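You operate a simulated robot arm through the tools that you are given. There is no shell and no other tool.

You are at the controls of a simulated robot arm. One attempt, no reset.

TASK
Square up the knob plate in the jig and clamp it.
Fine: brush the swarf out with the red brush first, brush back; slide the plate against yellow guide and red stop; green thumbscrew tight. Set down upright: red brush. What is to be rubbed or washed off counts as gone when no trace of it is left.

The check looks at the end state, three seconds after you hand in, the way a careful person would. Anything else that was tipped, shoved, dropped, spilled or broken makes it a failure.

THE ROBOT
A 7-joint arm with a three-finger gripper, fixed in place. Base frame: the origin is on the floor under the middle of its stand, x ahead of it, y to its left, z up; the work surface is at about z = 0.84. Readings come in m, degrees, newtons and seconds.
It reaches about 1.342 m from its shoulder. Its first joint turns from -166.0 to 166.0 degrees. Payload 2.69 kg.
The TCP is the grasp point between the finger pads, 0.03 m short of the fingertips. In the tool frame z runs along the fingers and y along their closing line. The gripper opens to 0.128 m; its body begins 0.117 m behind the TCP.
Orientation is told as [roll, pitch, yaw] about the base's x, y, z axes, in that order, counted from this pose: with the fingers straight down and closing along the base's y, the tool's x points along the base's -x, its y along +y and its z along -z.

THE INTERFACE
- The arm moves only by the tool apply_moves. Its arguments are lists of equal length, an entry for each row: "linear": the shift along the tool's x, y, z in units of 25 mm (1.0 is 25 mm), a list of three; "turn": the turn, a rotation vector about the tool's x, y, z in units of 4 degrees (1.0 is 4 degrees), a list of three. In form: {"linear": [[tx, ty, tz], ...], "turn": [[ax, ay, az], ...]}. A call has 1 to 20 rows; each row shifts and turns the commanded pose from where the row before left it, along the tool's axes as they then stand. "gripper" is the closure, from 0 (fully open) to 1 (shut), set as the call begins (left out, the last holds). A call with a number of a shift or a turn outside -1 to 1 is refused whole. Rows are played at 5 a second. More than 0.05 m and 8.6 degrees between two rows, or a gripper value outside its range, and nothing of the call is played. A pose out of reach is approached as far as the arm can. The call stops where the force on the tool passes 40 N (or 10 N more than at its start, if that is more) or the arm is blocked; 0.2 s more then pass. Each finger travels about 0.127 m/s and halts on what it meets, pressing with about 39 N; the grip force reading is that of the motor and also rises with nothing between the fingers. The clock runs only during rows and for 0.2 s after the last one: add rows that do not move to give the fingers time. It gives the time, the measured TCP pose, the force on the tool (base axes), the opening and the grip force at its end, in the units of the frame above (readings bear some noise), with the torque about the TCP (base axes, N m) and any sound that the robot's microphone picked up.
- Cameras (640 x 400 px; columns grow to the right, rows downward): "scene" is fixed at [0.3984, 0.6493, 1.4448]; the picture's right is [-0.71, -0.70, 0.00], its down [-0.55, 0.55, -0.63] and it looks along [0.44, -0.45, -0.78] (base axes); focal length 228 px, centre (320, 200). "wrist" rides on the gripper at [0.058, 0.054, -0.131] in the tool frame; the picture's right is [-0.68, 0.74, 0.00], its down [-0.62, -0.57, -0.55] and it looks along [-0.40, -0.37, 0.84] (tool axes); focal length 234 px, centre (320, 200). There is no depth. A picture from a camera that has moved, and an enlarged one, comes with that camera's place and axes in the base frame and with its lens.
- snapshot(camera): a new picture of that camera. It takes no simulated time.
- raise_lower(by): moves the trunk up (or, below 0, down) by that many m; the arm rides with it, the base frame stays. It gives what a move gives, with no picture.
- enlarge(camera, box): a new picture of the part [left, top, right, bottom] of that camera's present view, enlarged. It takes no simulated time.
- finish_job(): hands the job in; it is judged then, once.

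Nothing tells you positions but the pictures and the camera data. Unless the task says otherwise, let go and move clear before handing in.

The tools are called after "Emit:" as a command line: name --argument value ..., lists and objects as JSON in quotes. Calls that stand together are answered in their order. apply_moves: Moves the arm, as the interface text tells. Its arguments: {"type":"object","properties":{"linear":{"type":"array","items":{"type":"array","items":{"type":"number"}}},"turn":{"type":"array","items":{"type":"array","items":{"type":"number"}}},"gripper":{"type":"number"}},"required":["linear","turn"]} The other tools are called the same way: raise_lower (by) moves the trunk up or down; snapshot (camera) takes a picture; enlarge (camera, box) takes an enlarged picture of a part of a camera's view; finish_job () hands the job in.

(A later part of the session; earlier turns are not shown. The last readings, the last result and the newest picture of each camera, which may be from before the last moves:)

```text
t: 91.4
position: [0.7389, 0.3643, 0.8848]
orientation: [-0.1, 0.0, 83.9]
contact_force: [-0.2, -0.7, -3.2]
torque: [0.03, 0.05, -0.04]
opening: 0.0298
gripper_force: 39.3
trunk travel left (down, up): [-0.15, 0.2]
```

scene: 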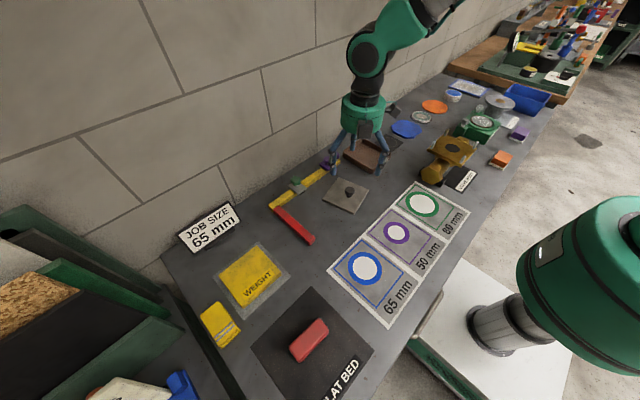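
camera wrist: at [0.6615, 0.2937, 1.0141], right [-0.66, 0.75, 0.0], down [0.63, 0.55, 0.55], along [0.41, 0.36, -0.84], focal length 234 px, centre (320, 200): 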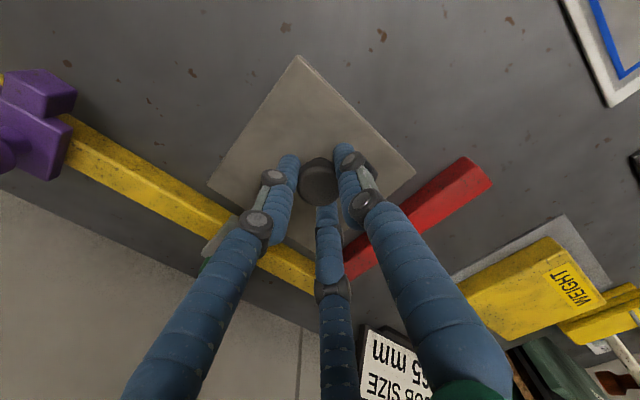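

Emit:
enlarge --camera "scene" --box '[275, 180, 345, 230]'

Emit:
enlarge --camera "wrist" --box '[140, 100, 460, 300]'

Emit:
enlarge --camera "scene" --box '[275, 190, 315, 220]'

```text
8.00 times, centred on (310, 205) of scene
camera zoom: at [0.3984, 0.6493, 1.4448], right [-0.71, -0.7, 0.0], down [-0.55, 0.55, -0.63], along [0.44, -0.45, -0.78], focal length 1824 px, centre (400, 160)
```

zoom: 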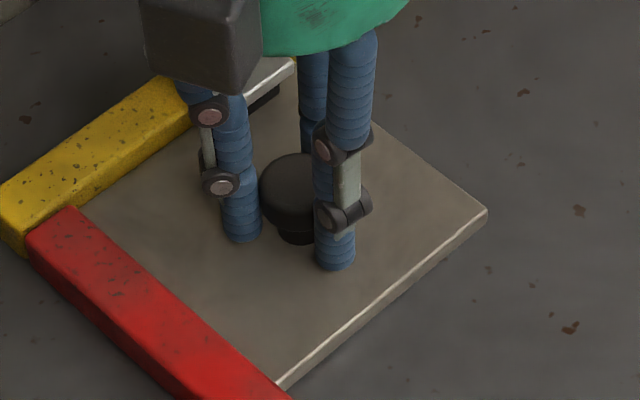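

```text
2.00 times, centred on (300, 200) of wrist
camera zoom: at [0.678, 0.3118, 1.0148], right [-0.66, 0.75, 0.0], down [0.63, 0.55, 0.55], along [0.41, 0.36, -0.84], focal length 468 px, centre (360, 200)
```

zoom: 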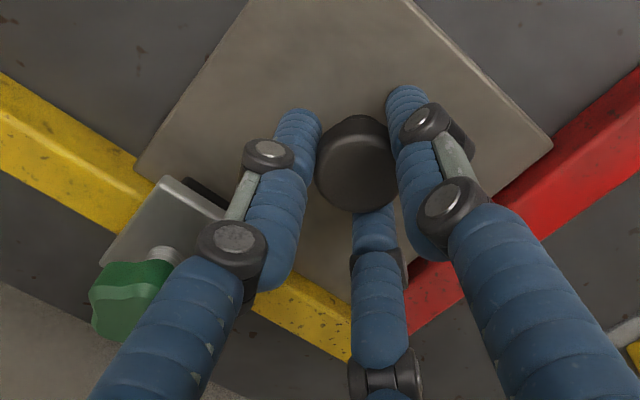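

```text
13.33 times, centred on (295, 205) of scene
camera zoom: at [0.3984, 0.6493, 1.4448], right [-0.71, -0.7, 0.0], down [-0.55, 0.55, -0.63], along [0.44, -0.45, -0.78], focal length 3040 px, centre (653, 133)
```

zoom: 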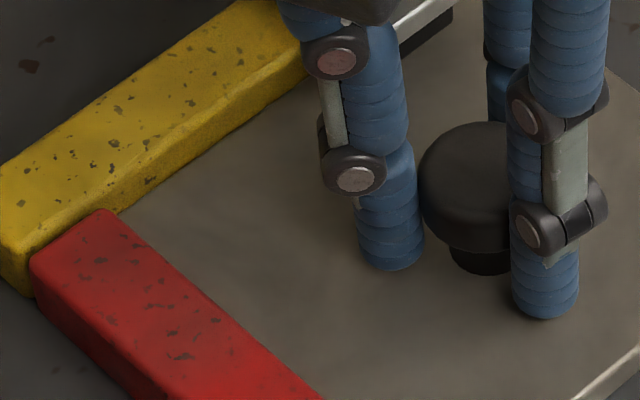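

The plate is almost in the corner. I'm nudging +y by about 2 mm more to make firm contact with the stop.

Emit:
apply_moves --linear '[[-0.04, 0.004, 0.01], [-0.04, 0.004, 0], [0, 0, 0]]' --turn '[[0, 0, 0], [0, 0, 0], [0, 0, 0]]'

```text
t: 92.2
position: [0.7373, 0.365, 0.8834]
orientation: [0.0, 0.0, 84.0]
contact_force: [1.3, -3.5, -3.6]
torque: [-0.07, 0.04, 0.08]
opening: 0.0297
gripper_force: 38.9
trunk travel left (down, up): [-0.15, 0.2]
```

Emit:
apply_moves --linear '[[-0.04, 0.004, 0.01], [-0.04, 0.004, 0], [0, 0, 0]]' --turn '[[0, 0, 0], [0, 0, 0], [0, 0, 0]]'

```text
t: 93.0
position: [0.738, 0.3654, 0.8834]
orientation: [0.0, 0.0, 84.0]
contact_force: [2.0, -31.0, 5.3]
torque: [-0.59, 0.01, 0.02]
opening: 0.0297
gripper_force: 39.3
trunk travel left (down, up): [-0.15, 0.2]
```

Firm contact with the stop (Fy −31 N). I'm easing that slightly and pressing +x against the guide.

Emit:
apply_moves --linear '[[0.015, 0, 0], [-0.004, -0.04, 0], [0, 0, 0]]' --turn '[[0, 0, 0], [0, 0, 0], [0, 0, 0]]'

```text
t: 93.8
position: [0.7383, 0.3658, 0.8834]
orientation: [0.1, -0.1, 84.0]
contact_force: [-7.0, -29.5, 0.5]
torque: [-0.79, 0.28, -0.05]
opening: 0.0297
gripper_force: 39.2
trunk travel left (down, up): [-0.15, 0.2]
```

Emit:
apply_moves --linear '[[0.02, -0.04, 0], [0, -0.02, 0], [0, 0, 0]]' --turn '[[0, 0, 0], [0, 0, 0], [0, 0, 0]]'

Emit:
enlarge --camera "scene" --box '[275, 190, 315, 220]'

Emit:
enlarge --camera "wrist" --box '[140, 100, 460, 300]'

```text
t: 94.6
position: [0.7381, 0.3651, 0.8828]
orientation: [0.1, 0.0, 83.9]
contact_force: [-23.5, -13.0, 1.5]
torque: [-0.06, 0.62, -0.03]
opening: 0.0299
gripper_force: 39.3
trunk travel left (down, up): [-0.15, 0.2]
```

```text
13.33 times, centred on (295, 205) of scene
camera zoom: at [0.3984, 0.6493, 1.4448], right [-0.71, -0.7, 0.0], down [-0.55, 0.55, -0.63], along [0.44, -0.45, -0.78], focal length 3040 px, centre (653, 133)
```

zoom: 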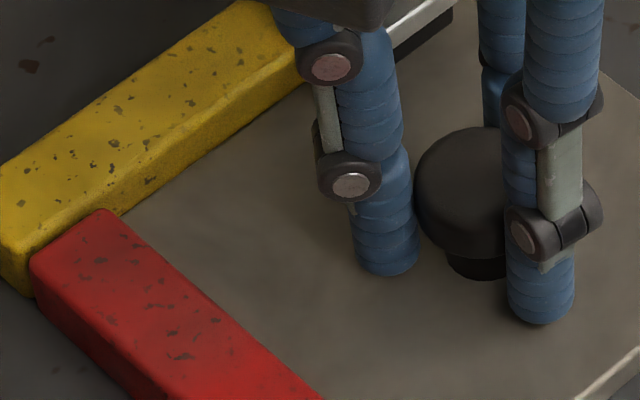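

```text
2.00 times, centred on (300, 200) of wrist
camera zoom: at [0.6787, 0.3132, 1.0138], right [-0.66, 0.75, 0.0], down [0.63, 0.55, 0.55], along [0.41, 0.36, -0.84], focal length 468 px, centre (360, 200)
```

zoom: 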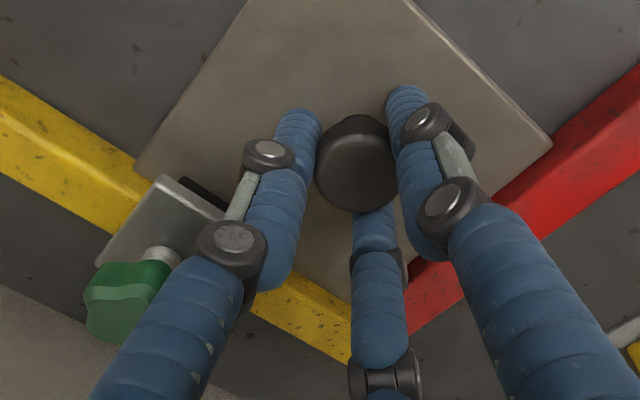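

Both contacts are made (Fx −23, Fy −13 N). I'm zooming in on both contact edges to check that they are flush.

Emit:
enlarge --camera "wrist" --box '[180, 160, 260, 220]'

Emit:
enlarge --camera "wrist" --box '[360, 150, 440, 210]'

Emit:
enlarge --camera "wrist" --box '[260, 210, 360, 290]'

```text
6.67 times, centred on (220, 190) of wrist
camera zoom: at [0.6787, 0.3132, 1.0138], right [-0.66, 0.75, 0.0], down [0.63, 0.55, 0.55], along [0.41, 0.36, -0.84], focal length 1561 px, centre (987, 267)
```

zoom: 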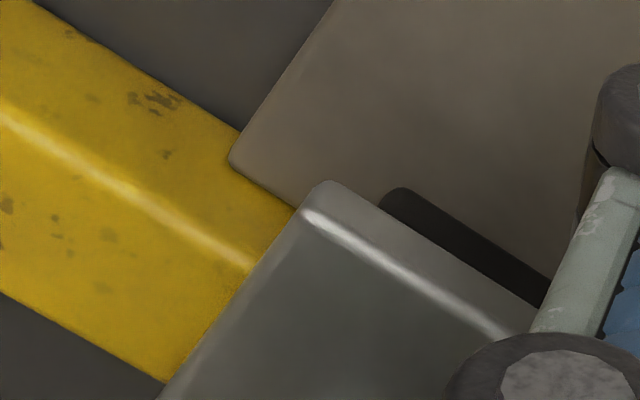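

```text
6.67 times, centred on (400, 180) of wrist
camera zoom: at [0.6787, 0.3132, 1.0138], right [-0.66, 0.75, 0.0], down [0.63, 0.55, 0.55], along [0.41, 0.36, -0.84], focal length 1561 px, centre (-213, 333)
```

zoom: 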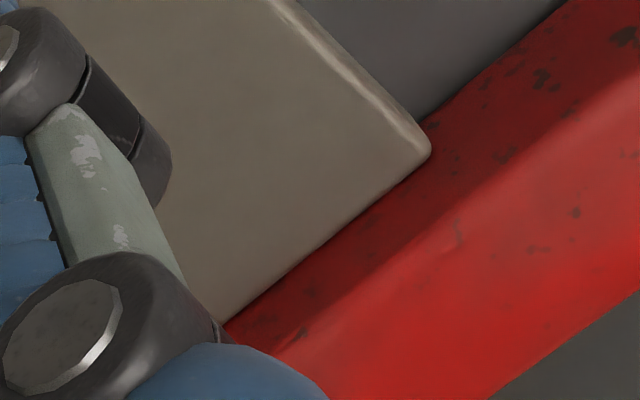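

```text
5.00 times, centred on (310, 250) of wrist
camera zoom: at [0.6787, 0.3132, 1.0138], right [-0.66, 0.75, 0.0], down [0.63, 0.55, 0.55], along [0.41, 0.36, -0.84], focal length 1171 px, centre (370, -50)
```

zoom: 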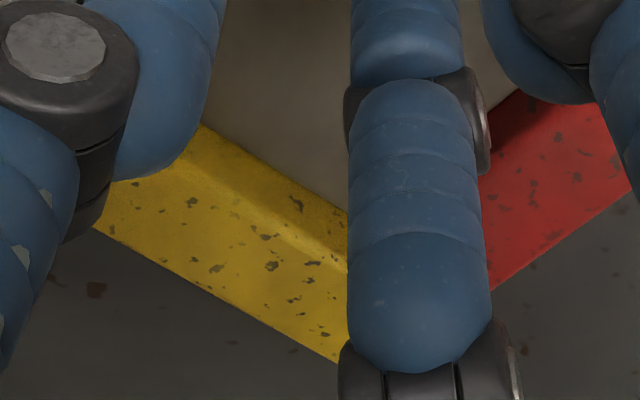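

Both edges look flush. I'm releasing the knob and rising straight up.

Emit:
apply_moves --linear '[[0, 0.015, 0], [0, 0, 0]]' --turn '[[0, 0, 0], [0, 0, 0]]'

Emit:
apply_moves --linear '[[0, 0, 0], [0, 0, 0], [0, 0, 0], [0, 0, 0]]' --turn '[[0, 0, 0], [0, 0, 0], [0, 0, 0], [0, 0, 0]]' --gripper 0.55

Emit:
apply_moves --linear '[[0, 0, -0.3], [0, 0, -0.7], [0, 0, -1], [0, 0, -1], [0, 0, -1], [0, 0, -1], [0, 0, 0]]' --turn '[[0, 0, 0], [0, 0, 0], [0, 0, 0], [0, 0, 0], [0, 0, 0], [0, 0, 0], [0, 0, 0]]'

Emit:
snapshot --camera "wrist"

Emit:
enlarge --camera "scene" --box '[260, 160, 350, 230]'

```text
t: 95.2
position: [0.7372, 0.3647, 0.882]
orientation: [0.0, 0.1, 84.0]
contact_force: [-30.0, -16.1, 2.8]
torque: [-0.15, 0.71, 0.05]
opening: 0.0297
gripper_force: 39.3
trunk travel left (down, up): [-0.15, 0.2]
```

```text
t: 96.2
position: [0.7411, 0.3663, 0.8827]
orientation: [0.0, 0.0, 84.0]
contact_force: [-0.3, -0.2, 0.0]
torque: [0.02, -0.02, 0.02]
opening: 0.0578
gripper_force: 0.1
trunk travel left (down, up): [-0.15, 0.2]
```

```text
t: 97.8
position: [0.7368, 0.3667, 1.0075]
orientation: [0.1, 0.0, 84.1]
contact_force: [0.4, 0.0, -0.1]
torque: [0.02, -0.04, 0.01]
opening: 0.0577
gripper_force: 0.1
trunk travel left (down, up): [-0.15, 0.2]
```

```text
taken
camera wrist: at [0.6778, 0.3149, 1.1388], right [-0.66, 0.75, 0.0], down [0.63, 0.55, 0.55], along [0.41, 0.36, -0.84], focal length 234 px, centre (320, 200)
```

wrist: 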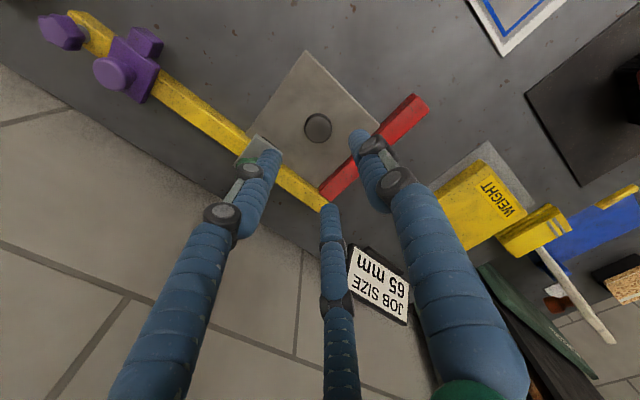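

```text
5.71 times, centred on (305, 195) of scene
camera zoom: at [0.3984, 0.6493, 1.4448], right [-0.71, -0.7, 0.0], down [-0.55, 0.55, -0.63], along [0.44, -0.45, -0.78], focal length 1303 px, centre (406, 229)
```

zoom: 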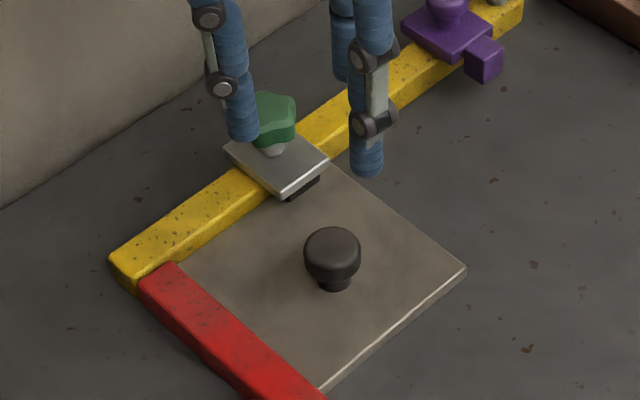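

Emit:
enlarge --camera "wrist" --box '[230, 40, 440, 220]'

Emit:
enlarge --camera "wrist" --box '[300, 120, 400, 210]'

Emit:
enlarge --camera "wrist" --box '[225, 100, 285, 170]'

```text
2.22 times, centred on (335, 130) of wrist
camera zoom: at [0.6778, 0.3149, 1.1388], right [-0.66, 0.75, 0.0], down [0.63, 0.55, 0.55], along [0.41, 0.36, -0.84], focal length 520 px, centre (287, 356)
```

zoom: 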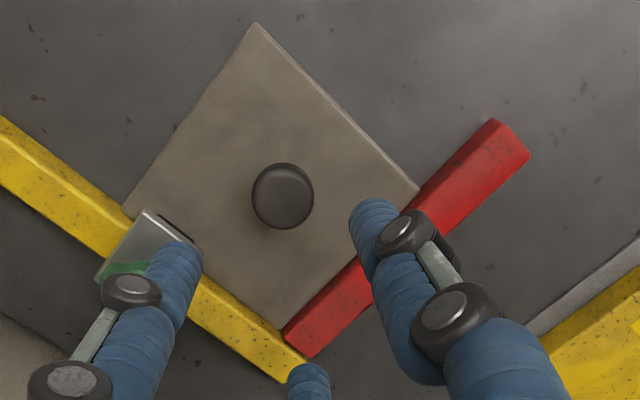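

```text
4.44 times, centred on (350, 165) of wrist
camera zoom: at [0.6778, 0.3149, 1.1388], right [-0.66, 0.75, 0.0], down [0.63, 0.55, 0.55], along [0.41, 0.36, -0.84], focal length 1041 px, centre (187, 356)
```

zoom: 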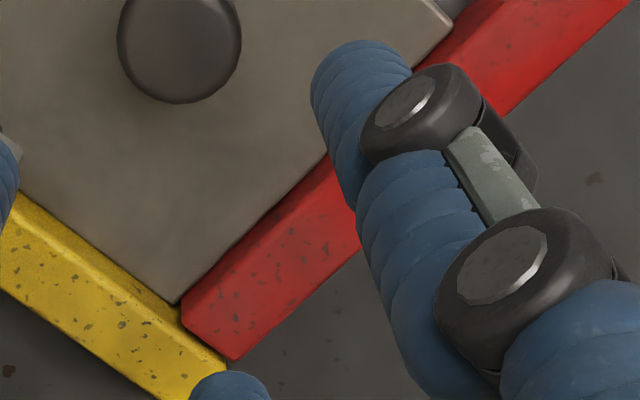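

```text
5.71 times, centred on (255, 135) of wrist
camera zoom: at [0.6778, 0.3149, 1.1388], right [-0.66, 0.75, 0.0], down [0.63, 0.55, 0.55], along [0.41, 0.36, -0.84], focal length 1338 px, centre (691, 571)
```

zoom: 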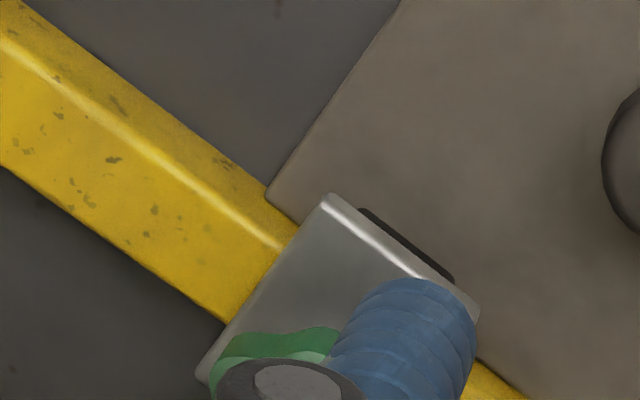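

The plate sits in the corner, flush at both faces. Next is the green thumbscrew at about (0.823, 0.335), so I'm moving above it for a precise look.

Emit:
apply_moves --linear '[[0.228, -0.888, 0], [0.228, -0.888, 0], [0.228, -0.888, 0], [0.228, -0.888, 0], [0, 0, 0]]' --turn '[[0, 0, 0], [0, 0, 0], [0, 0, 0], [0, 0, 0], [0, 0, 0]]' --gripper 0.45

Emit:
snapshot --camera "wrist"

Emit:
enlarge --camera "wrist" --box '[260, 70, 400, 190]'

Emit:
enlarge --camera "scene" --box '[250, 110, 370, 210]'

```text
t: 99.0
position: [0.8259, 0.3307, 1.009]
orientation: [0.0, 0.0, 84.0]
contact_force: [-0.1, -0.4, -0.7]
torque: [0.01, 0.04, -0.03]
opening: 0.0704
gripper_force: 0.0
trunk travel left (down, up): [-0.15, 0.2]
```

```text
taken
camera wrist: at [0.7659, 0.2792, 1.139], right [-0.66, 0.75, 0.0], down [0.63, 0.55, 0.55], along [0.41, 0.36, -0.84], focal length 234 px, centre (320, 200)
```

wrist: 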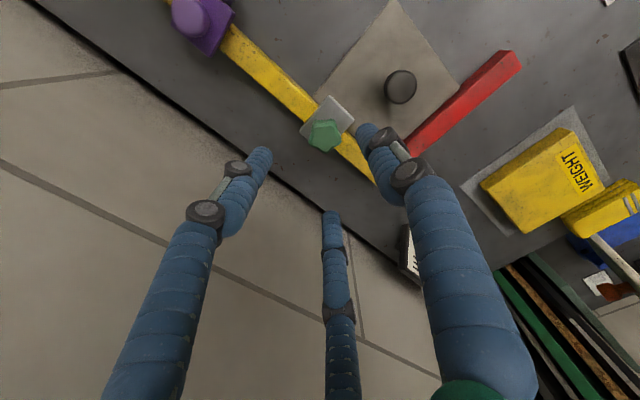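

```text
3.33 times, centred on (330, 130) of wrist
camera zoom: at [0.7659, 0.2792, 1.139], right [-0.66, 0.75, 0.0], down [0.63, 0.55, 0.55], along [0.41, 0.36, -0.84], focal length 781 px, centre (287, 433)
```

zoom: 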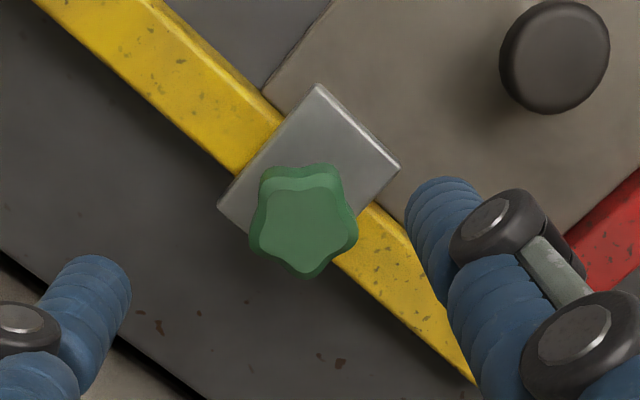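

```text
4.00 times, centred on (310, 160) of scene
camera zoom: at [0.3984, 0.6493, 1.4448], right [-0.71, -0.7, 0.0], down [-0.55, 0.55, -0.63], along [0.44, -0.45, -0.78], focal length 912 px, centre (360, 360)
```

zoom: 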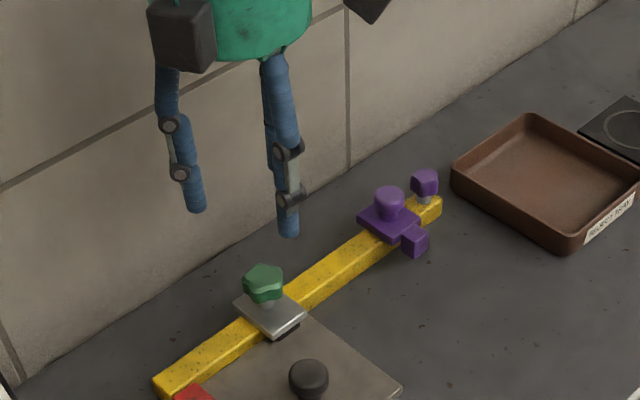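

The green head is at ≈(0.823, 0.336), radius ≈17 mm, top ≈0.893. I'm centring on it, winding back to yaw 100° for a longer tightening stroke, then descending with the fingertips kept above the clamp plate.

Emit:
apply_moves --linear '[[-0.19, 0.136, 0], [0, 0, 0], [0, 0, 0], [0, 0, 0], [0, 0, 0], [0, 0, 0.9], [0, 0, 0.9], [0, 0, 0.7], [0, 0, 0]]' --turn '[[0, 0, 0], [0, 0, -1], [0, 0, -1], [0, 0, -1], [0, 0, -1], [0, 0, 0], [0, 0, 0], [0, 0, 0], [0, 0, 0]]'

Emit:
snapshot --camera "wrist"

Emit:
enlarge --camera "wrist" --box '[260, 90, 400, 210]'

Emit:
enlarge --camera "scene" --box '[250, 110, 370, 210]'

```text
t: 101.0
position: [0.8243, 0.3373, 0.9451]
orientation: [0.0, 0.0, 99.9]
contact_force: [-0.3, -0.1, -0.5]
torque: [0.01, -0.02, 0.02]
opening: 0.0705
gripper_force: 0.1
trunk travel left (down, up): [-0.15, 0.2]
```

```text
taken
camera wrist: at [0.7819, 0.2713, 1.0757], right [-0.84, 0.54, 0.0], down [0.45, 0.7, 0.55], along [0.3, 0.46, -0.84], focal length 234 px, centre (320, 200)
```

wrist: 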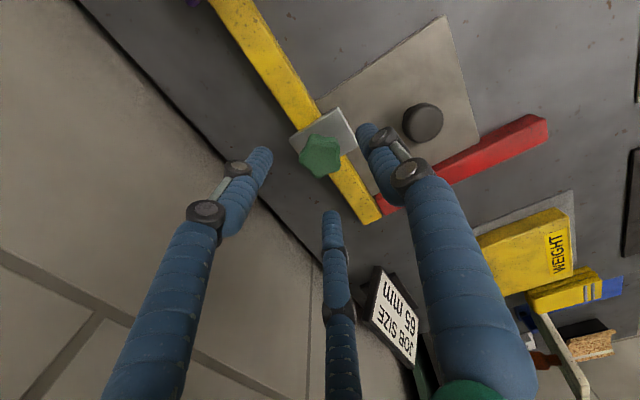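

```text
3.33 times, centred on (330, 150) of wrist
camera zoom: at [0.7819, 0.2713, 1.0757], right [-0.84, 0.54, 0.0], down [0.45, 0.7, 0.55], along [0.3, 0.46, -0.84], focal length 781 px, centre (287, 367)
```

zoom: 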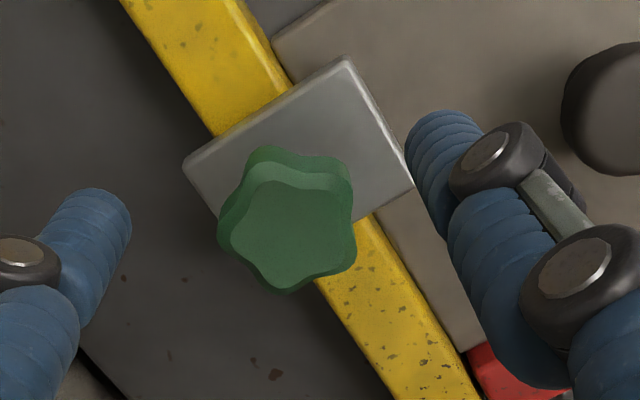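

```text
4.00 times, centred on (310, 160) of scene
camera zoom: at [0.3984, 0.6493, 1.4448], right [-0.71, -0.7, 0.0], down [-0.55, 0.55, -0.63], along [0.44, -0.45, -0.78], focal length 912 px, centre (360, 360)
```

zoom: 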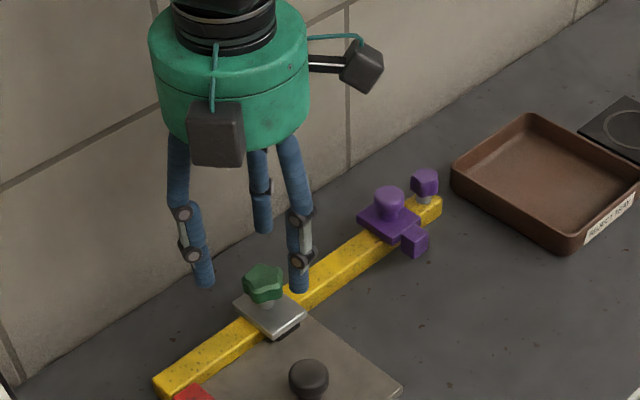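

Centred within about 1 mm. I'm descending to z≈0.904 and closing on the head.

Emit:
apply_moves --linear '[[0, 0.03, 0.6], [0, 0, 0.6], [0, 0, 0.44], [0, 0, 0]]' --turn '[[0, 0, 0], [0, 0, 0], [0, 0, 0], [0, 0, 0]]'

Emit:
snapshot --camera "wrist"

Emit:
enlarge --camera "scene" --box '[270, 150, 330, 200]'

```text
t: 102.0
position: [0.8223, 0.3393, 0.9044]
orientation: [-0.1, 0.0, 99.9]
contact_force: [0.2, -1.1, 1.0]
torque: [0.02, 0.0, 0.0]
opening: 0.0704
gripper_force: 0.1
trunk travel left (down, up): [-0.15, 0.2]
```

```text
taken
camera wrist: at [0.7793, 0.2726, 1.0341], right [-0.84, 0.54, 0.0], down [0.45, 0.7, 0.55], along [0.3, 0.46, -0.84], focal length 234 px, centre (320, 200)
```

wrist: 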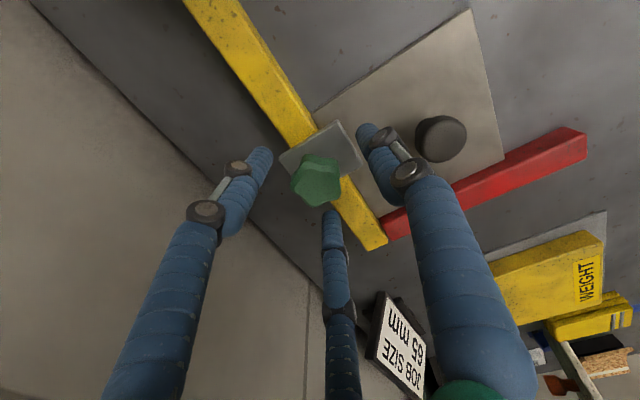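

```text
8.00 times, centred on (300, 175) of scene
camera zoom: at [0.3984, 0.6493, 1.4448], right [-0.71, -0.7, 0.0], down [-0.55, 0.55, -0.63], along [0.44, -0.45, -0.78], focal length 1824 px, centre (480, 400)
```

zoom: 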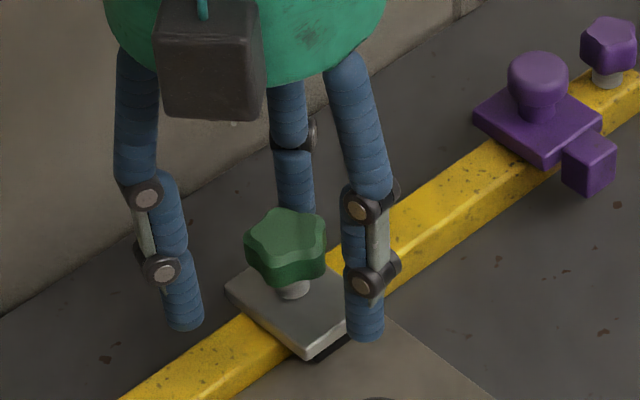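

The fingers straddle the head evenly. I'm closing on it.

Emit:
apply_moves --linear '[[0, 0, 0], [0, 0, 0], [0, 0, 0], [0, 0, 0], [0, 0, 0]]' --turn '[[0, 0, 0], [0, 0, 0], [0, 0, 0], [0, 0, 0], [0, 0, 0]]' --gripper 1.0

Emit:
snapshot --camera "wrist"

Emit:
enlarge --camera "scene" --box '[270, 150, 330, 200]'

```text
t: 103.4
position: [0.8226, 0.3358, 0.9036]
orientation: [0.1, 0.1, 99.9]
contact_force: [-1.7, -12.1, 3.8]
torque: [-1.11, 0.42, 0.03]
opening: 0.0334
gripper_force: 45.4
trunk travel left (down, up): [-0.15, 0.2]
stopped in row 5: the force on the tool passed its limit at 41 N (the readings are from after the stop); the commanded pose is now the measured one
```

```text
taken
camera wrist: at [0.7795, 0.2692, 1.0342], right [-0.84, 0.54, 0.0], down [0.45, 0.7, 0.55], along [0.29, 0.46, -0.84], focal length 234 px, centre (320, 200)
```

wrist: 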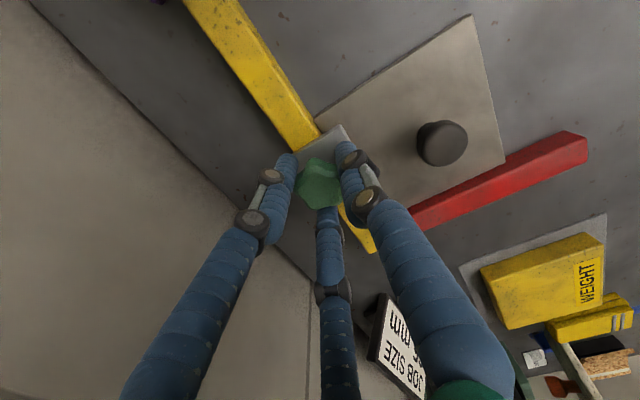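

```text
8.00 times, centred on (300, 175) of scene
camera zoom: at [0.3984, 0.6493, 1.4448], right [-0.71, -0.7, 0.0], down [-0.55, 0.55, -0.63], along [0.44, -0.45, -0.78], focal length 1824 px, centre (480, 400)
```

zoom: 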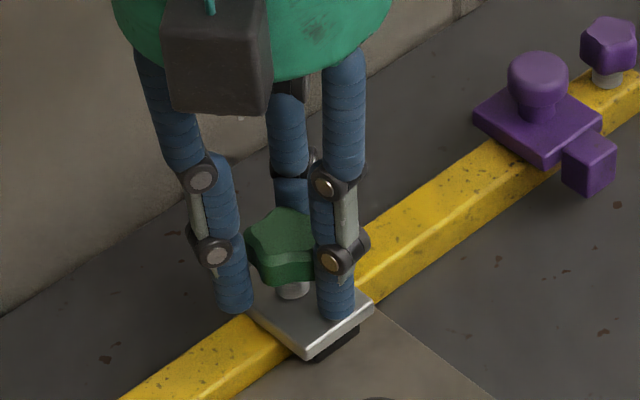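

The head is gripped (45 N) with a small side load. I'm relaxing sideways by ~1 mm before turning.

Emit:
apply_moves --linear '[[0.03, 0, 0], [0, 0, 0]]' --turn '[[0, 0, 0], [0, 0, 0]]'

```text
t: 104.0
position: [0.8221, 0.3349, 0.9026]
orientation: [0.0, 0.1, 99.9]
contact_force: [0.4, -23.4, 2.1]
torque: [-1.09, 0.28, -0.01]
opening: 0.033
gripper_force: 44.8
trunk travel left (down, up): [-0.15, 0.2]
```

Emit:
apply_moves --linear '[[0.04, 0, 0], [0, 0, 0], [0, 0, 0]]' --turn '[[0, 0, 0], [0, 0, 0], [0, 0, 0]]'

```text
t: 104.8
position: [0.8234, 0.3346, 0.9028]
orientation: [0.0, 0.0, 100.0]
contact_force: [2.1, -23.1, 1.5]
torque: [-0.29, 0.03, -0.01]
opening: 0.0332
gripper_force: 44.8
trunk travel left (down, up): [-0.15, 0.2]
```

Emit:
apply_moves --linear '[[0.04, 0, 0], [0, 0, 0], [0, 0, 0]]' --turn '[[0, 0, 0], [0, 0, 0], [0, 0, 0]]'

```text
t: 105.6
position: [0.8222, 0.3358, 0.9037]
orientation: [0.1, 0.0, 100.0]
contact_force: [-4.9, -10.0, -2.4]
torque: [0.24, 0.2, -0.05]
opening: 0.0328
gripper_force: 44.6
trunk travel left (down, up): [-0.15, 0.2]
```

Emit:
apply_moves --linear '[[0.03, 0.01, 0], [0, 0, 0], [0, 0, 0]]' --turn '[[0, 0, 0], [0, 0, 0], [0, 0, 0]]'

Emit:
enlarge --camera "wrist" --box '[250, 120, 400, 240]'

```text
t: 106.4
position: [0.823, 0.3352, 0.9023]
orientation: [0.1, 0.2, 99.9]
contact_force: [-10.1, 2.4, -0.8]
torque: [0.31, 0.28, -0.04]
opening: 0.0329
gripper_force: 45.6
trunk travel left (down, up): [-0.15, 0.2]
```

```text
3.33 times, centred on (325, 180) of wrist
camera zoom: at [0.7794, 0.2688, 1.0341], right [-0.84, 0.54, 0.0], down [0.45, 0.7, 0.55], along [0.3, 0.46, -0.84], focal length 781 px, centre (303, 267)
```

zoom: 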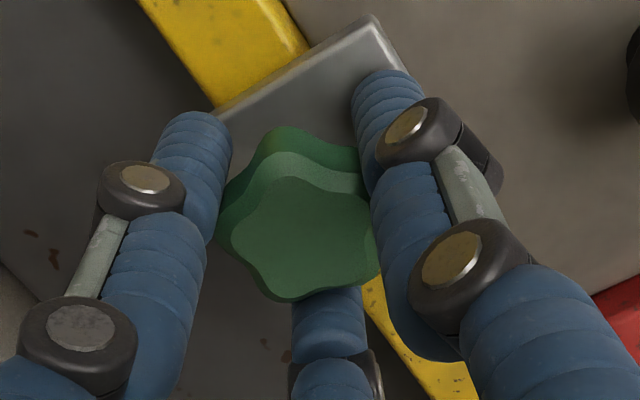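

The head is gripped squarely. I'm starting to turn clockwise (tightening), a first 20° as a trial.

Emit:
apply_moves --linear '[[0, 0.02, 0], [0, 0, 0], [0, 0, 0], [0, 0, 0], [0, 0, 0], [0, 0, 0]]' --turn '[[0, 0, 1], [0, 0, 1], [0, 0, 1], [0, 0, 1], [0, 0, 1], [0, 0, 0]]'

Emit:
enlarge --camera "wrist" --box '[250, 120, 400, 240]'

```text
t: 107.8
position: [0.8235, 0.3337, 0.9038]
orientation: [0.0, 0.1, 79.8]
contact_force: [-7.7, 13.3, -5.4]
torque: [0.31, 0.3, -0.02]
opening: 0.0326
gripper_force: 45.2
trunk travel left (down, up): [-0.15, 0.2]
```

```text
3.33 times, centred on (325, 180) of wrist
camera zoom: at [0.7588, 0.2869, 1.0341], right [-0.61, 0.8, 0.0], down [0.67, 0.51, 0.55], along [0.44, 0.33, -0.84], focal length 781 px, centre (303, 267)
```

zoom: 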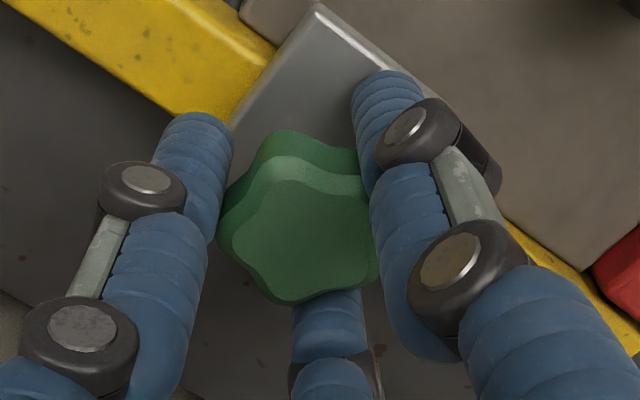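

The head turns with the gripper with hardly any torque, so the thread is still free. I'm continuing the stroke with small lateral and downward corrections.

Emit:
apply_moves --linear '[[-0.02, 0, 0.02], [0, 0, 0], [0, 0, 0], [0, 0, 0], [0, 0, 0], [0, 0, 0], [0, 0, 0], [0, 0, 0], [0, 0, 0], [0, 0, 0], [0, 0, 0]]' --turn '[[0, 0, 1], [0, 0, 1], [0, 0, 1], [0, 0, 1], [0, 0, 1], [0, 0, 1], [0, 0, 1], [0, 0, 1], [0, 0, 1], [0, 0, 1], [0, 0, 0]]'

Emit:
enlarge --camera "wrist" --box '[250, 120, 400, 240]'

Emit:
enlarge --camera "scene" --box '[260, 140, 360, 220]'

```text
t: 110.2
position: [0.822, 0.3343, 0.9034]
orientation: [-0.1, 0.1, 39.9]
contact_force: [-19.2, 6.5, 10.7]
torque: [0.21, 0.34, 0.0]
opening: 0.0325
gripper_force: 45.1
trunk travel left (down, up): [-0.15, 0.2]
```

```text
3.33 times, centred on (325, 180) of wrist
camera zoom: at [0.7424, 0.3387, 1.034], right [0.05, 1.0, 0.0], down [0.84, -0.04, 0.55], along [0.55, -0.03, -0.84], focal length 781 px, centre (303, 267)
```

zoom: 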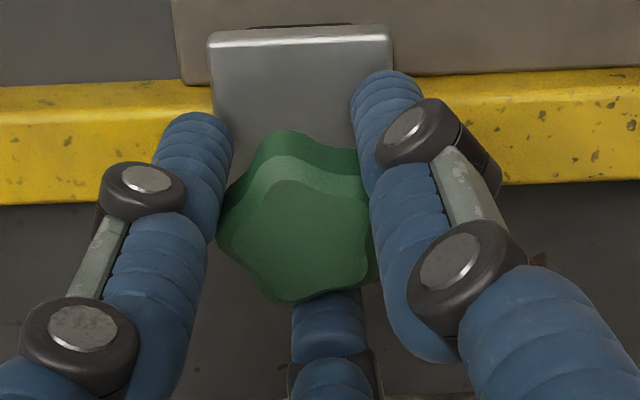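

```text
5.00 times, centred on (310, 180) of scene
camera zoom: at [0.3984, 0.6493, 1.4448], right [-0.71, -0.7, 0.0], down [-0.55, 0.55, -0.63], along [0.44, -0.45, -0.78], focal length 1140 px, centre (370, 300)
```

zoom: 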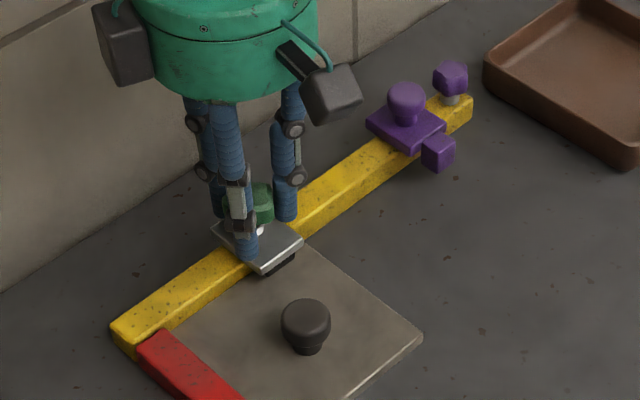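

Turning well; the plate edge lies flush along the guide in this view. I'm continuing to yaw ≈0° (further would bring the hand's box near the wall), easing the side load.

Emit:
apply_moves --linear '[[0.025, 0.02, -0.015], [0, 0, 0], [0, 0, 0], [0, 0, 0], [0, 0, 0], [0, 0, 0], [0, 0, 0], [0, 0, 0], [0, 0, 0], [0, 0, 0], [0, 0, 0]]' --turn '[[0, 0, 1], [0, 0, 1], [0, 0, 1], [0, 0, 1], [0, 0, 1], [0, 0, 1], [0, 0, 1], [0, 0, 1], [0, 0, 1], [0, 0, 1], [0, 0, 0]]'

Emit:
enlarge --camera "wrist" --box '[250, 120, 400, 240]'

Emit:
snapshot --camera "scene"

```text
t: 112.6
position: [0.8214, 0.3348, 0.9034]
orientation: [-0.1, -0.1, 0.0]
contact_force: [-0.9, 7.0, 8.9]
torque: [-0.11, 0.25, -0.06]
opening: 0.0328
gripper_force: 45.1
trunk travel left (down, up): [-0.15, 0.2]
```

```text
3.33 times, centred on (325, 180) of wrist
camera zoom: at [0.763, 0.3889, 1.0338], right [0.68, 0.73, 0.0], down [0.61, -0.57, 0.55], along [0.4, -0.37, -0.84], focal length 781 px, centre (303, 267)
```

zoom: 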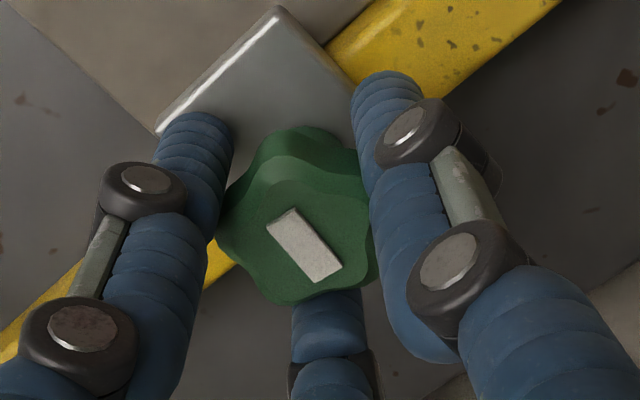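

```text
taken
```

scene: 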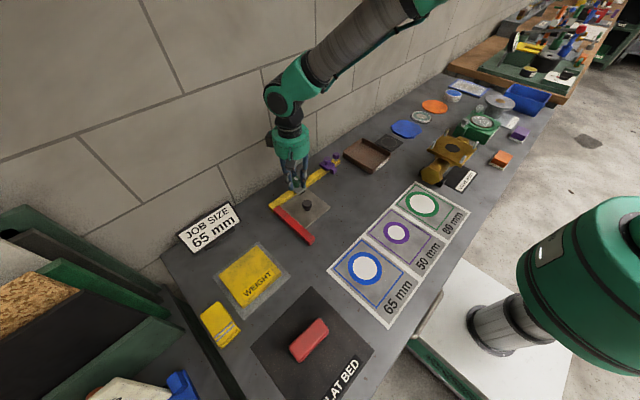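

A pale bar has appeared on the head's top face – maybe an indicator. I'm examining the clamp pad and head closely.

Emit:
enlarge --camera "scene" --box '[280, 170, 330, 210]'

Emit:
enlarge --camera "wrist" --box '[295, 150, 355, 210]'

```text
10.00 times, centred on (305, 190) of scene
camera zoom: at [0.3984, 0.6493, 1.4448], right [-0.71, -0.7, 0.0], down [-0.55, 0.55, -0.63], along [0.44, -0.45, -0.78], focal length 2280 px, centre (470, 300)
```

zoom: 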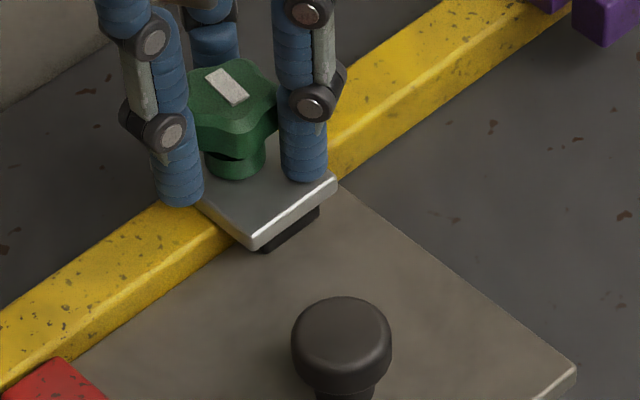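

```text
6.67 times, centred on (325, 180) of wrist
camera zoom: at [0.763, 0.3889, 1.0338], right [0.68, 0.73, 0.0], down [0.61, -0.57, 0.55], along [0.4, -0.37, -0.84], focal length 1561 px, centre (287, 333)
```

zoom: 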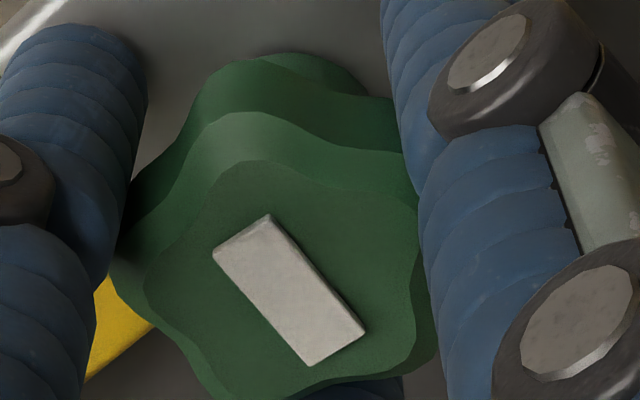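

The head now shows a green collar instead of the silver stem, plus a pale bar – the clamp state seems to have changed. I'm turning slightly more to feel whether it resists.

Emit:
apply_moves --linear '[[0, 0, 0], [0, 0, 0], [0, 0, 0]]' --turn '[[0, 0, 0.7], [0, 0, 0.7], [0, 0, 0]]'

Emit:
enlarge --camera "wrist" --box '[250, 120, 400, 240]'

Emit:
enlarge --camera "scene" --box '[260, 130, 360, 210]'

```text
t: 113.4
position: [0.8229, 0.3351, 0.9032]
orientation: [-0.1, 0.1, -5.7]
contact_force: [0.7, 3.9, 3.0]
torque: [0.1, -0.27, 0.09]
opening: 0.0326
gripper_force: 44.7
trunk travel left (down, up): [-0.15, 0.2]
```

```text
3.33 times, centred on (325, 180) of wrist
camera zoom: at [0.7686, 0.3943, 1.0338], right [0.75, 0.67, 0.0], down [0.56, -0.62, 0.55], along [0.36, -0.41, -0.84], focal length 781 px, centre (303, 267)
```

zoom: 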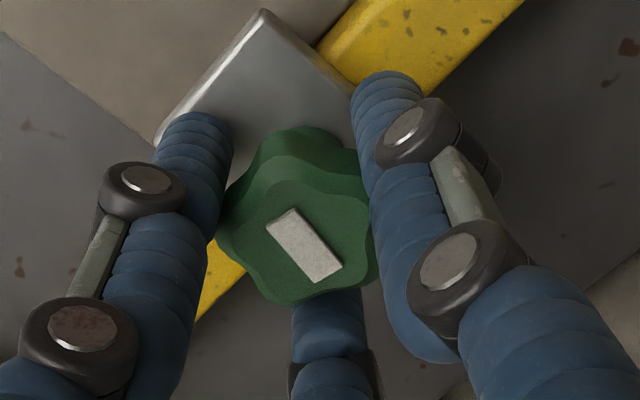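

```text
5.00 times, centred on (310, 170) of scene
camera zoom: at [0.3984, 0.6493, 1.4448], right [-0.71, -0.7, 0.0], down [-0.55, 0.55, -0.63], along [0.44, -0.45, -0.78], focal length 1140 px, centre (370, 350)
```

zoom: 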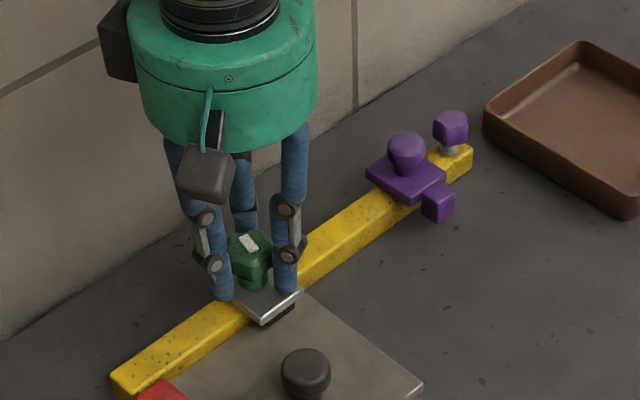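

The head still turns freely with my grip and no resistance yet. I'll release, wind back to yaw ≈94° and take another stroke to make sure it is really tight.

Emit:
apply_moves --linear '[[0, 0, 0], [0, 0, 0], [0, 0, 0]]' --turn '[[0, 0, 0], [0, 0, 0], [0, 0, 0]]' --gripper 0.45

Emit:
enlarge --camera "wrist" --box '[220, 90, 400, 240]'

Emit:
enlarge --camera "scene" --box '[270, 160, 330, 210]'

```text
t: 114.2
position: [0.8218, 0.3348, 0.9027]
orientation: [-0.3, 0.0, -5.7]
contact_force: [-0.7, 0.3, -0.6]
torque: [-0.02, 0.0, -0.04]
opening: 0.0705
gripper_force: 0.1
trunk travel left (down, up): [-0.15, 0.2]
```

```text
2.67 times, centred on (310, 165) of wrist
camera zoom: at [0.7686, 0.3942, 1.0338], right [0.75, 0.67, 0.0], down [0.56, -0.62, 0.55], along [0.36, -0.41, -0.84], focal length 624 px, centre (347, 293)
```

zoom: 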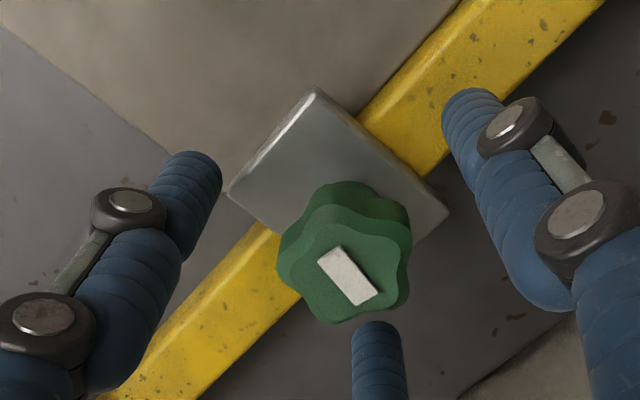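

```text
8.00 times, centred on (300, 185) of scene
camera zoom: at [0.3984, 0.6493, 1.4448], right [-0.71, -0.7, 0.0], down [-0.55, 0.55, -0.63], along [0.44, -0.45, -0.78], focal length 1824 px, centre (480, 320)
```

zoom: 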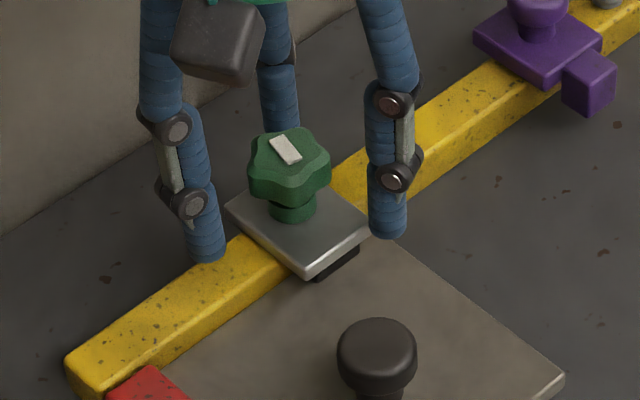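

The screw head now has a collar and a bar pointer. I'm winding the open hand back for a second stroke.

Emit:
apply_moves --linear '[[0, 0, 0], [0, 0, 0], [0, 0, 0], [0, 0, 0], [0, 0, 0], [0, 0, 0], [0, 0, 0], [0, 0, 0], [0, 0, 0], [0, 0, 0], [0, 0, 0], [0, 0, 0], [0, 0, 0], [0, 0, 0], [0, 0, 0], [0, 0, 0], [0, 0, 0], [0, 0, 0], [0, 0, 0], [0, 0, 0]]' --turn '[[0, 0, -1], [0, 0, -1], [0, 0, -1], [0, 0, -1], [0, 0, -1], [0, 0, -1], [0, 0, -1], [0, 0, -1], [0, 0, -1], [0, 0, -1], [0, 0, -1], [0, 0, -1], [0, 0, -1], [0, 0, -1], [0, 0, -1], [0, 0, -1], [0, 0, -1], [0, 0, -1], [0, 0, -1], [0, 0, -1]]'

Emit:
apply_moves --linear '[[0, 0, 0], [0, 0, 0], [0, 0, 0], [0, 0, 0], [0, 0, 0], [0, 0, 0]]' --turn '[[0, 0, -1], [0, 0, -1], [0, 0, -1], [0, 0, -1], [0, 0, -1], [0, 0, 0]]'

Emit:
enlarge --camera "wrist" --box '[240, 100, 400, 230]'

```text
t: 118.4
position: [0.821, 0.3347, 0.9018]
orientation: [0.1, 0.1, 74.4]
contact_force: [-0.5, 0.0, -0.8]
torque: [0.0, 0.0, 0.01]
opening: 0.0705
gripper_force: 0.1
trunk travel left (down, up): [-0.15, 0.2]
```

```text
t: 119.8
position: [0.8207, 0.334, 0.9032]
orientation: [0.1, 0.1, 94.4]
contact_force: [-1.0, 0.4, -0.1]
torque: [-0.02, 0.0, 0.02]
opening: 0.0707
gripper_force: 0.1
trunk travel left (down, up): [-0.15, 0.2]
```

```text
3.08 times, centred on (320, 165) of wrist
camera zoom: at [0.7729, 0.272, 1.0344], right [-0.79, 0.62, 0.0], down [0.52, 0.66, 0.55], along [0.34, 0.43, -0.84], focal length 720 px, centre (320, 308)
```

zoom: 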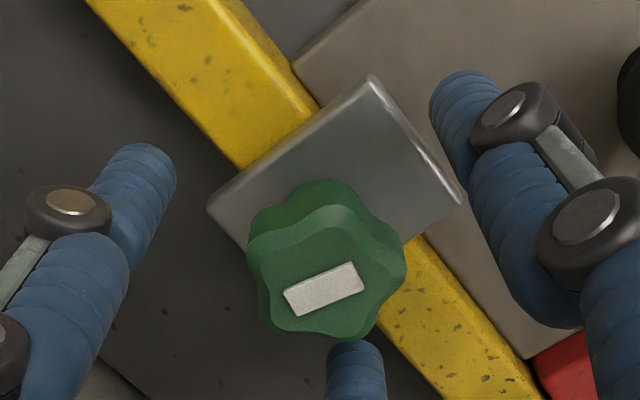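

Closing again on the head for the second stroke.

Emit:
apply_moves --linear '[[0, 0, 0], [0, 0, 0], [0, 0, 0], [0, 0, 0], [0, 0, 0]]' --turn '[[0, 0, 0], [0, 0, 0], [0, 0, 0], [0, 0, 0], [0, 0, 0]]' --gripper 1.0

Emit:
enlarge --camera "wrist" --box '[240, 100, 400, 230]'

```text
t: 121.0
position: [0.822, 0.3352, 0.9026]
orientation: [0.0, 0.2, 94.3]
contact_force: [-0.7, 13.7, -1.1]
torque: [0.44, -0.13, 0.08]
opening: 0.0325
gripper_force: 45.2
trunk travel left (down, up): [-0.15, 0.2]
```

```text
3.08 times, centred on (320, 165) of wrist
camera zoom: at [0.7729, 0.273, 1.0343], right [-0.79, 0.62, 0.0], down [0.52, 0.66, 0.55], along [0.34, 0.43, -0.84], focal length 720 px, centre (320, 308)
```

zoom: 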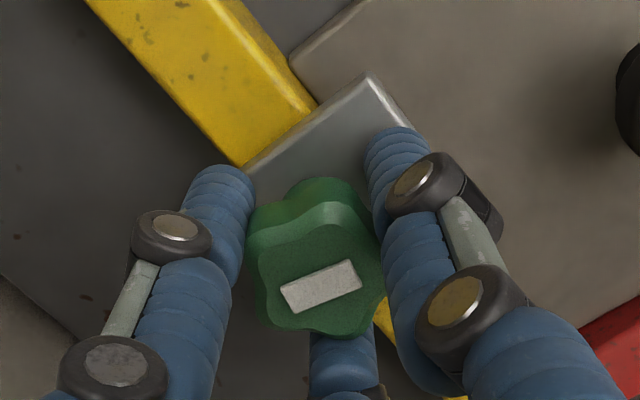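

Gripped again with only 14 N side load. I'm turning clockwise and watching the torque.

Emit:
apply_moves --linear '[[-0.02, 0, 0], [0, 0, 0], [0, 0, 0], [0, 0, 0], [0, 0, 0], [0, 0, 0]]' --turn '[[0, 0, 0.8], [0, 0, 0.8], [0, 0, 0.8], [0, 0, 0.8], [0, 0, 0.8], [0, 0, 0]]'

Emit:
enlarge --camera "wrist" --box '[240, 100, 400, 230]'

```text
t: 122.4
position: [0.8215, 0.3345, 0.903]
orientation: [0.0, 0.1, 78.2]
contact_force: [-0.9, 9.6, -0.9]
torque: [0.24, -0.16, -0.07]
opening: 0.0328
gripper_force: 45.4
trunk travel left (down, up): [-0.15, 0.2]
```

```text
3.08 times, centred on (320, 165) of wrist
camera zoom: at [0.7571, 0.2892, 1.0343], right [-0.58, 0.81, 0.0], down [0.68, 0.49, 0.55], along [0.44, 0.32, -0.84], focal length 720 px, centre (320, 308)
```

zoom: 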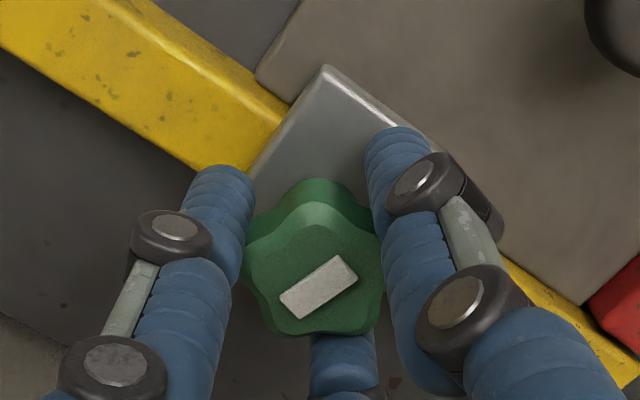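

The bar stayed fixed in space while the fingers slid round it: the screw no longer turns with my grip. I'm turning a little further to confirm it's at its tight end.

Emit:
apply_moves --linear '[[-0.01, 0, 0], [0, 0, 0], [0, 0, 0], [0, 0, 0], [0, 0, 0], [0, 0, 0], [0, 0, 0], [0, 0, 0]]' --turn '[[0, 0, 0.8], [0, 0, 0.8], [0, 0, 0.8], [0, 0, 0.8], [0, 0, 0.8], [0, 0, 0.8], [0, 0, 0.8], [0, 0, 0]]'

Emit:
enlarge --camera "wrist" --box '[240, 100, 400, 230]'

Emit:
enlarge --camera "scene" --box '[270, 160, 330, 210]'

```text
t: 124.2
position: [0.8221, 0.3344, 0.9026]
orientation: [0.0, 0.1, 55.8]
contact_force: [-4.9, -4.2, 5.5]
torque: [-0.18, 0.2, 0.1]
opening: 0.0327
gripper_force: 45.0
trunk travel left (down, up): [-0.15, 0.2]
```

```text
3.08 times, centred on (320, 165) of wrist
camera zoom: at [0.7448, 0.3169, 1.034], right [-0.23, 0.97, 0.0], down [0.81, 0.19, 0.55], along [0.53, 0.13, -0.84], focal length 720 px, centre (320, 308)
```

zoom: 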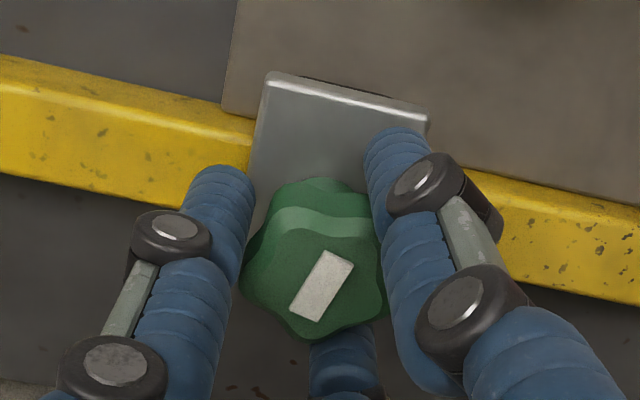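

```text
8.00 times, centred on (300, 185) of scene
camera zoom: at [0.3984, 0.6493, 1.4448], right [-0.71, -0.7, 0.0], down [-0.55, 0.55, -0.63], along [0.44, -0.45, -0.78], focal length 1824 px, centre (480, 320)
```

zoom: 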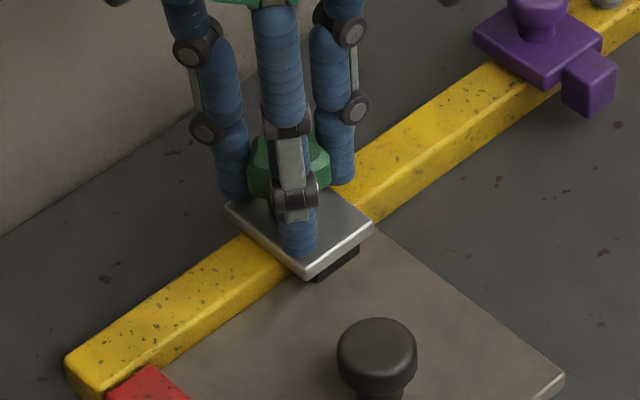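

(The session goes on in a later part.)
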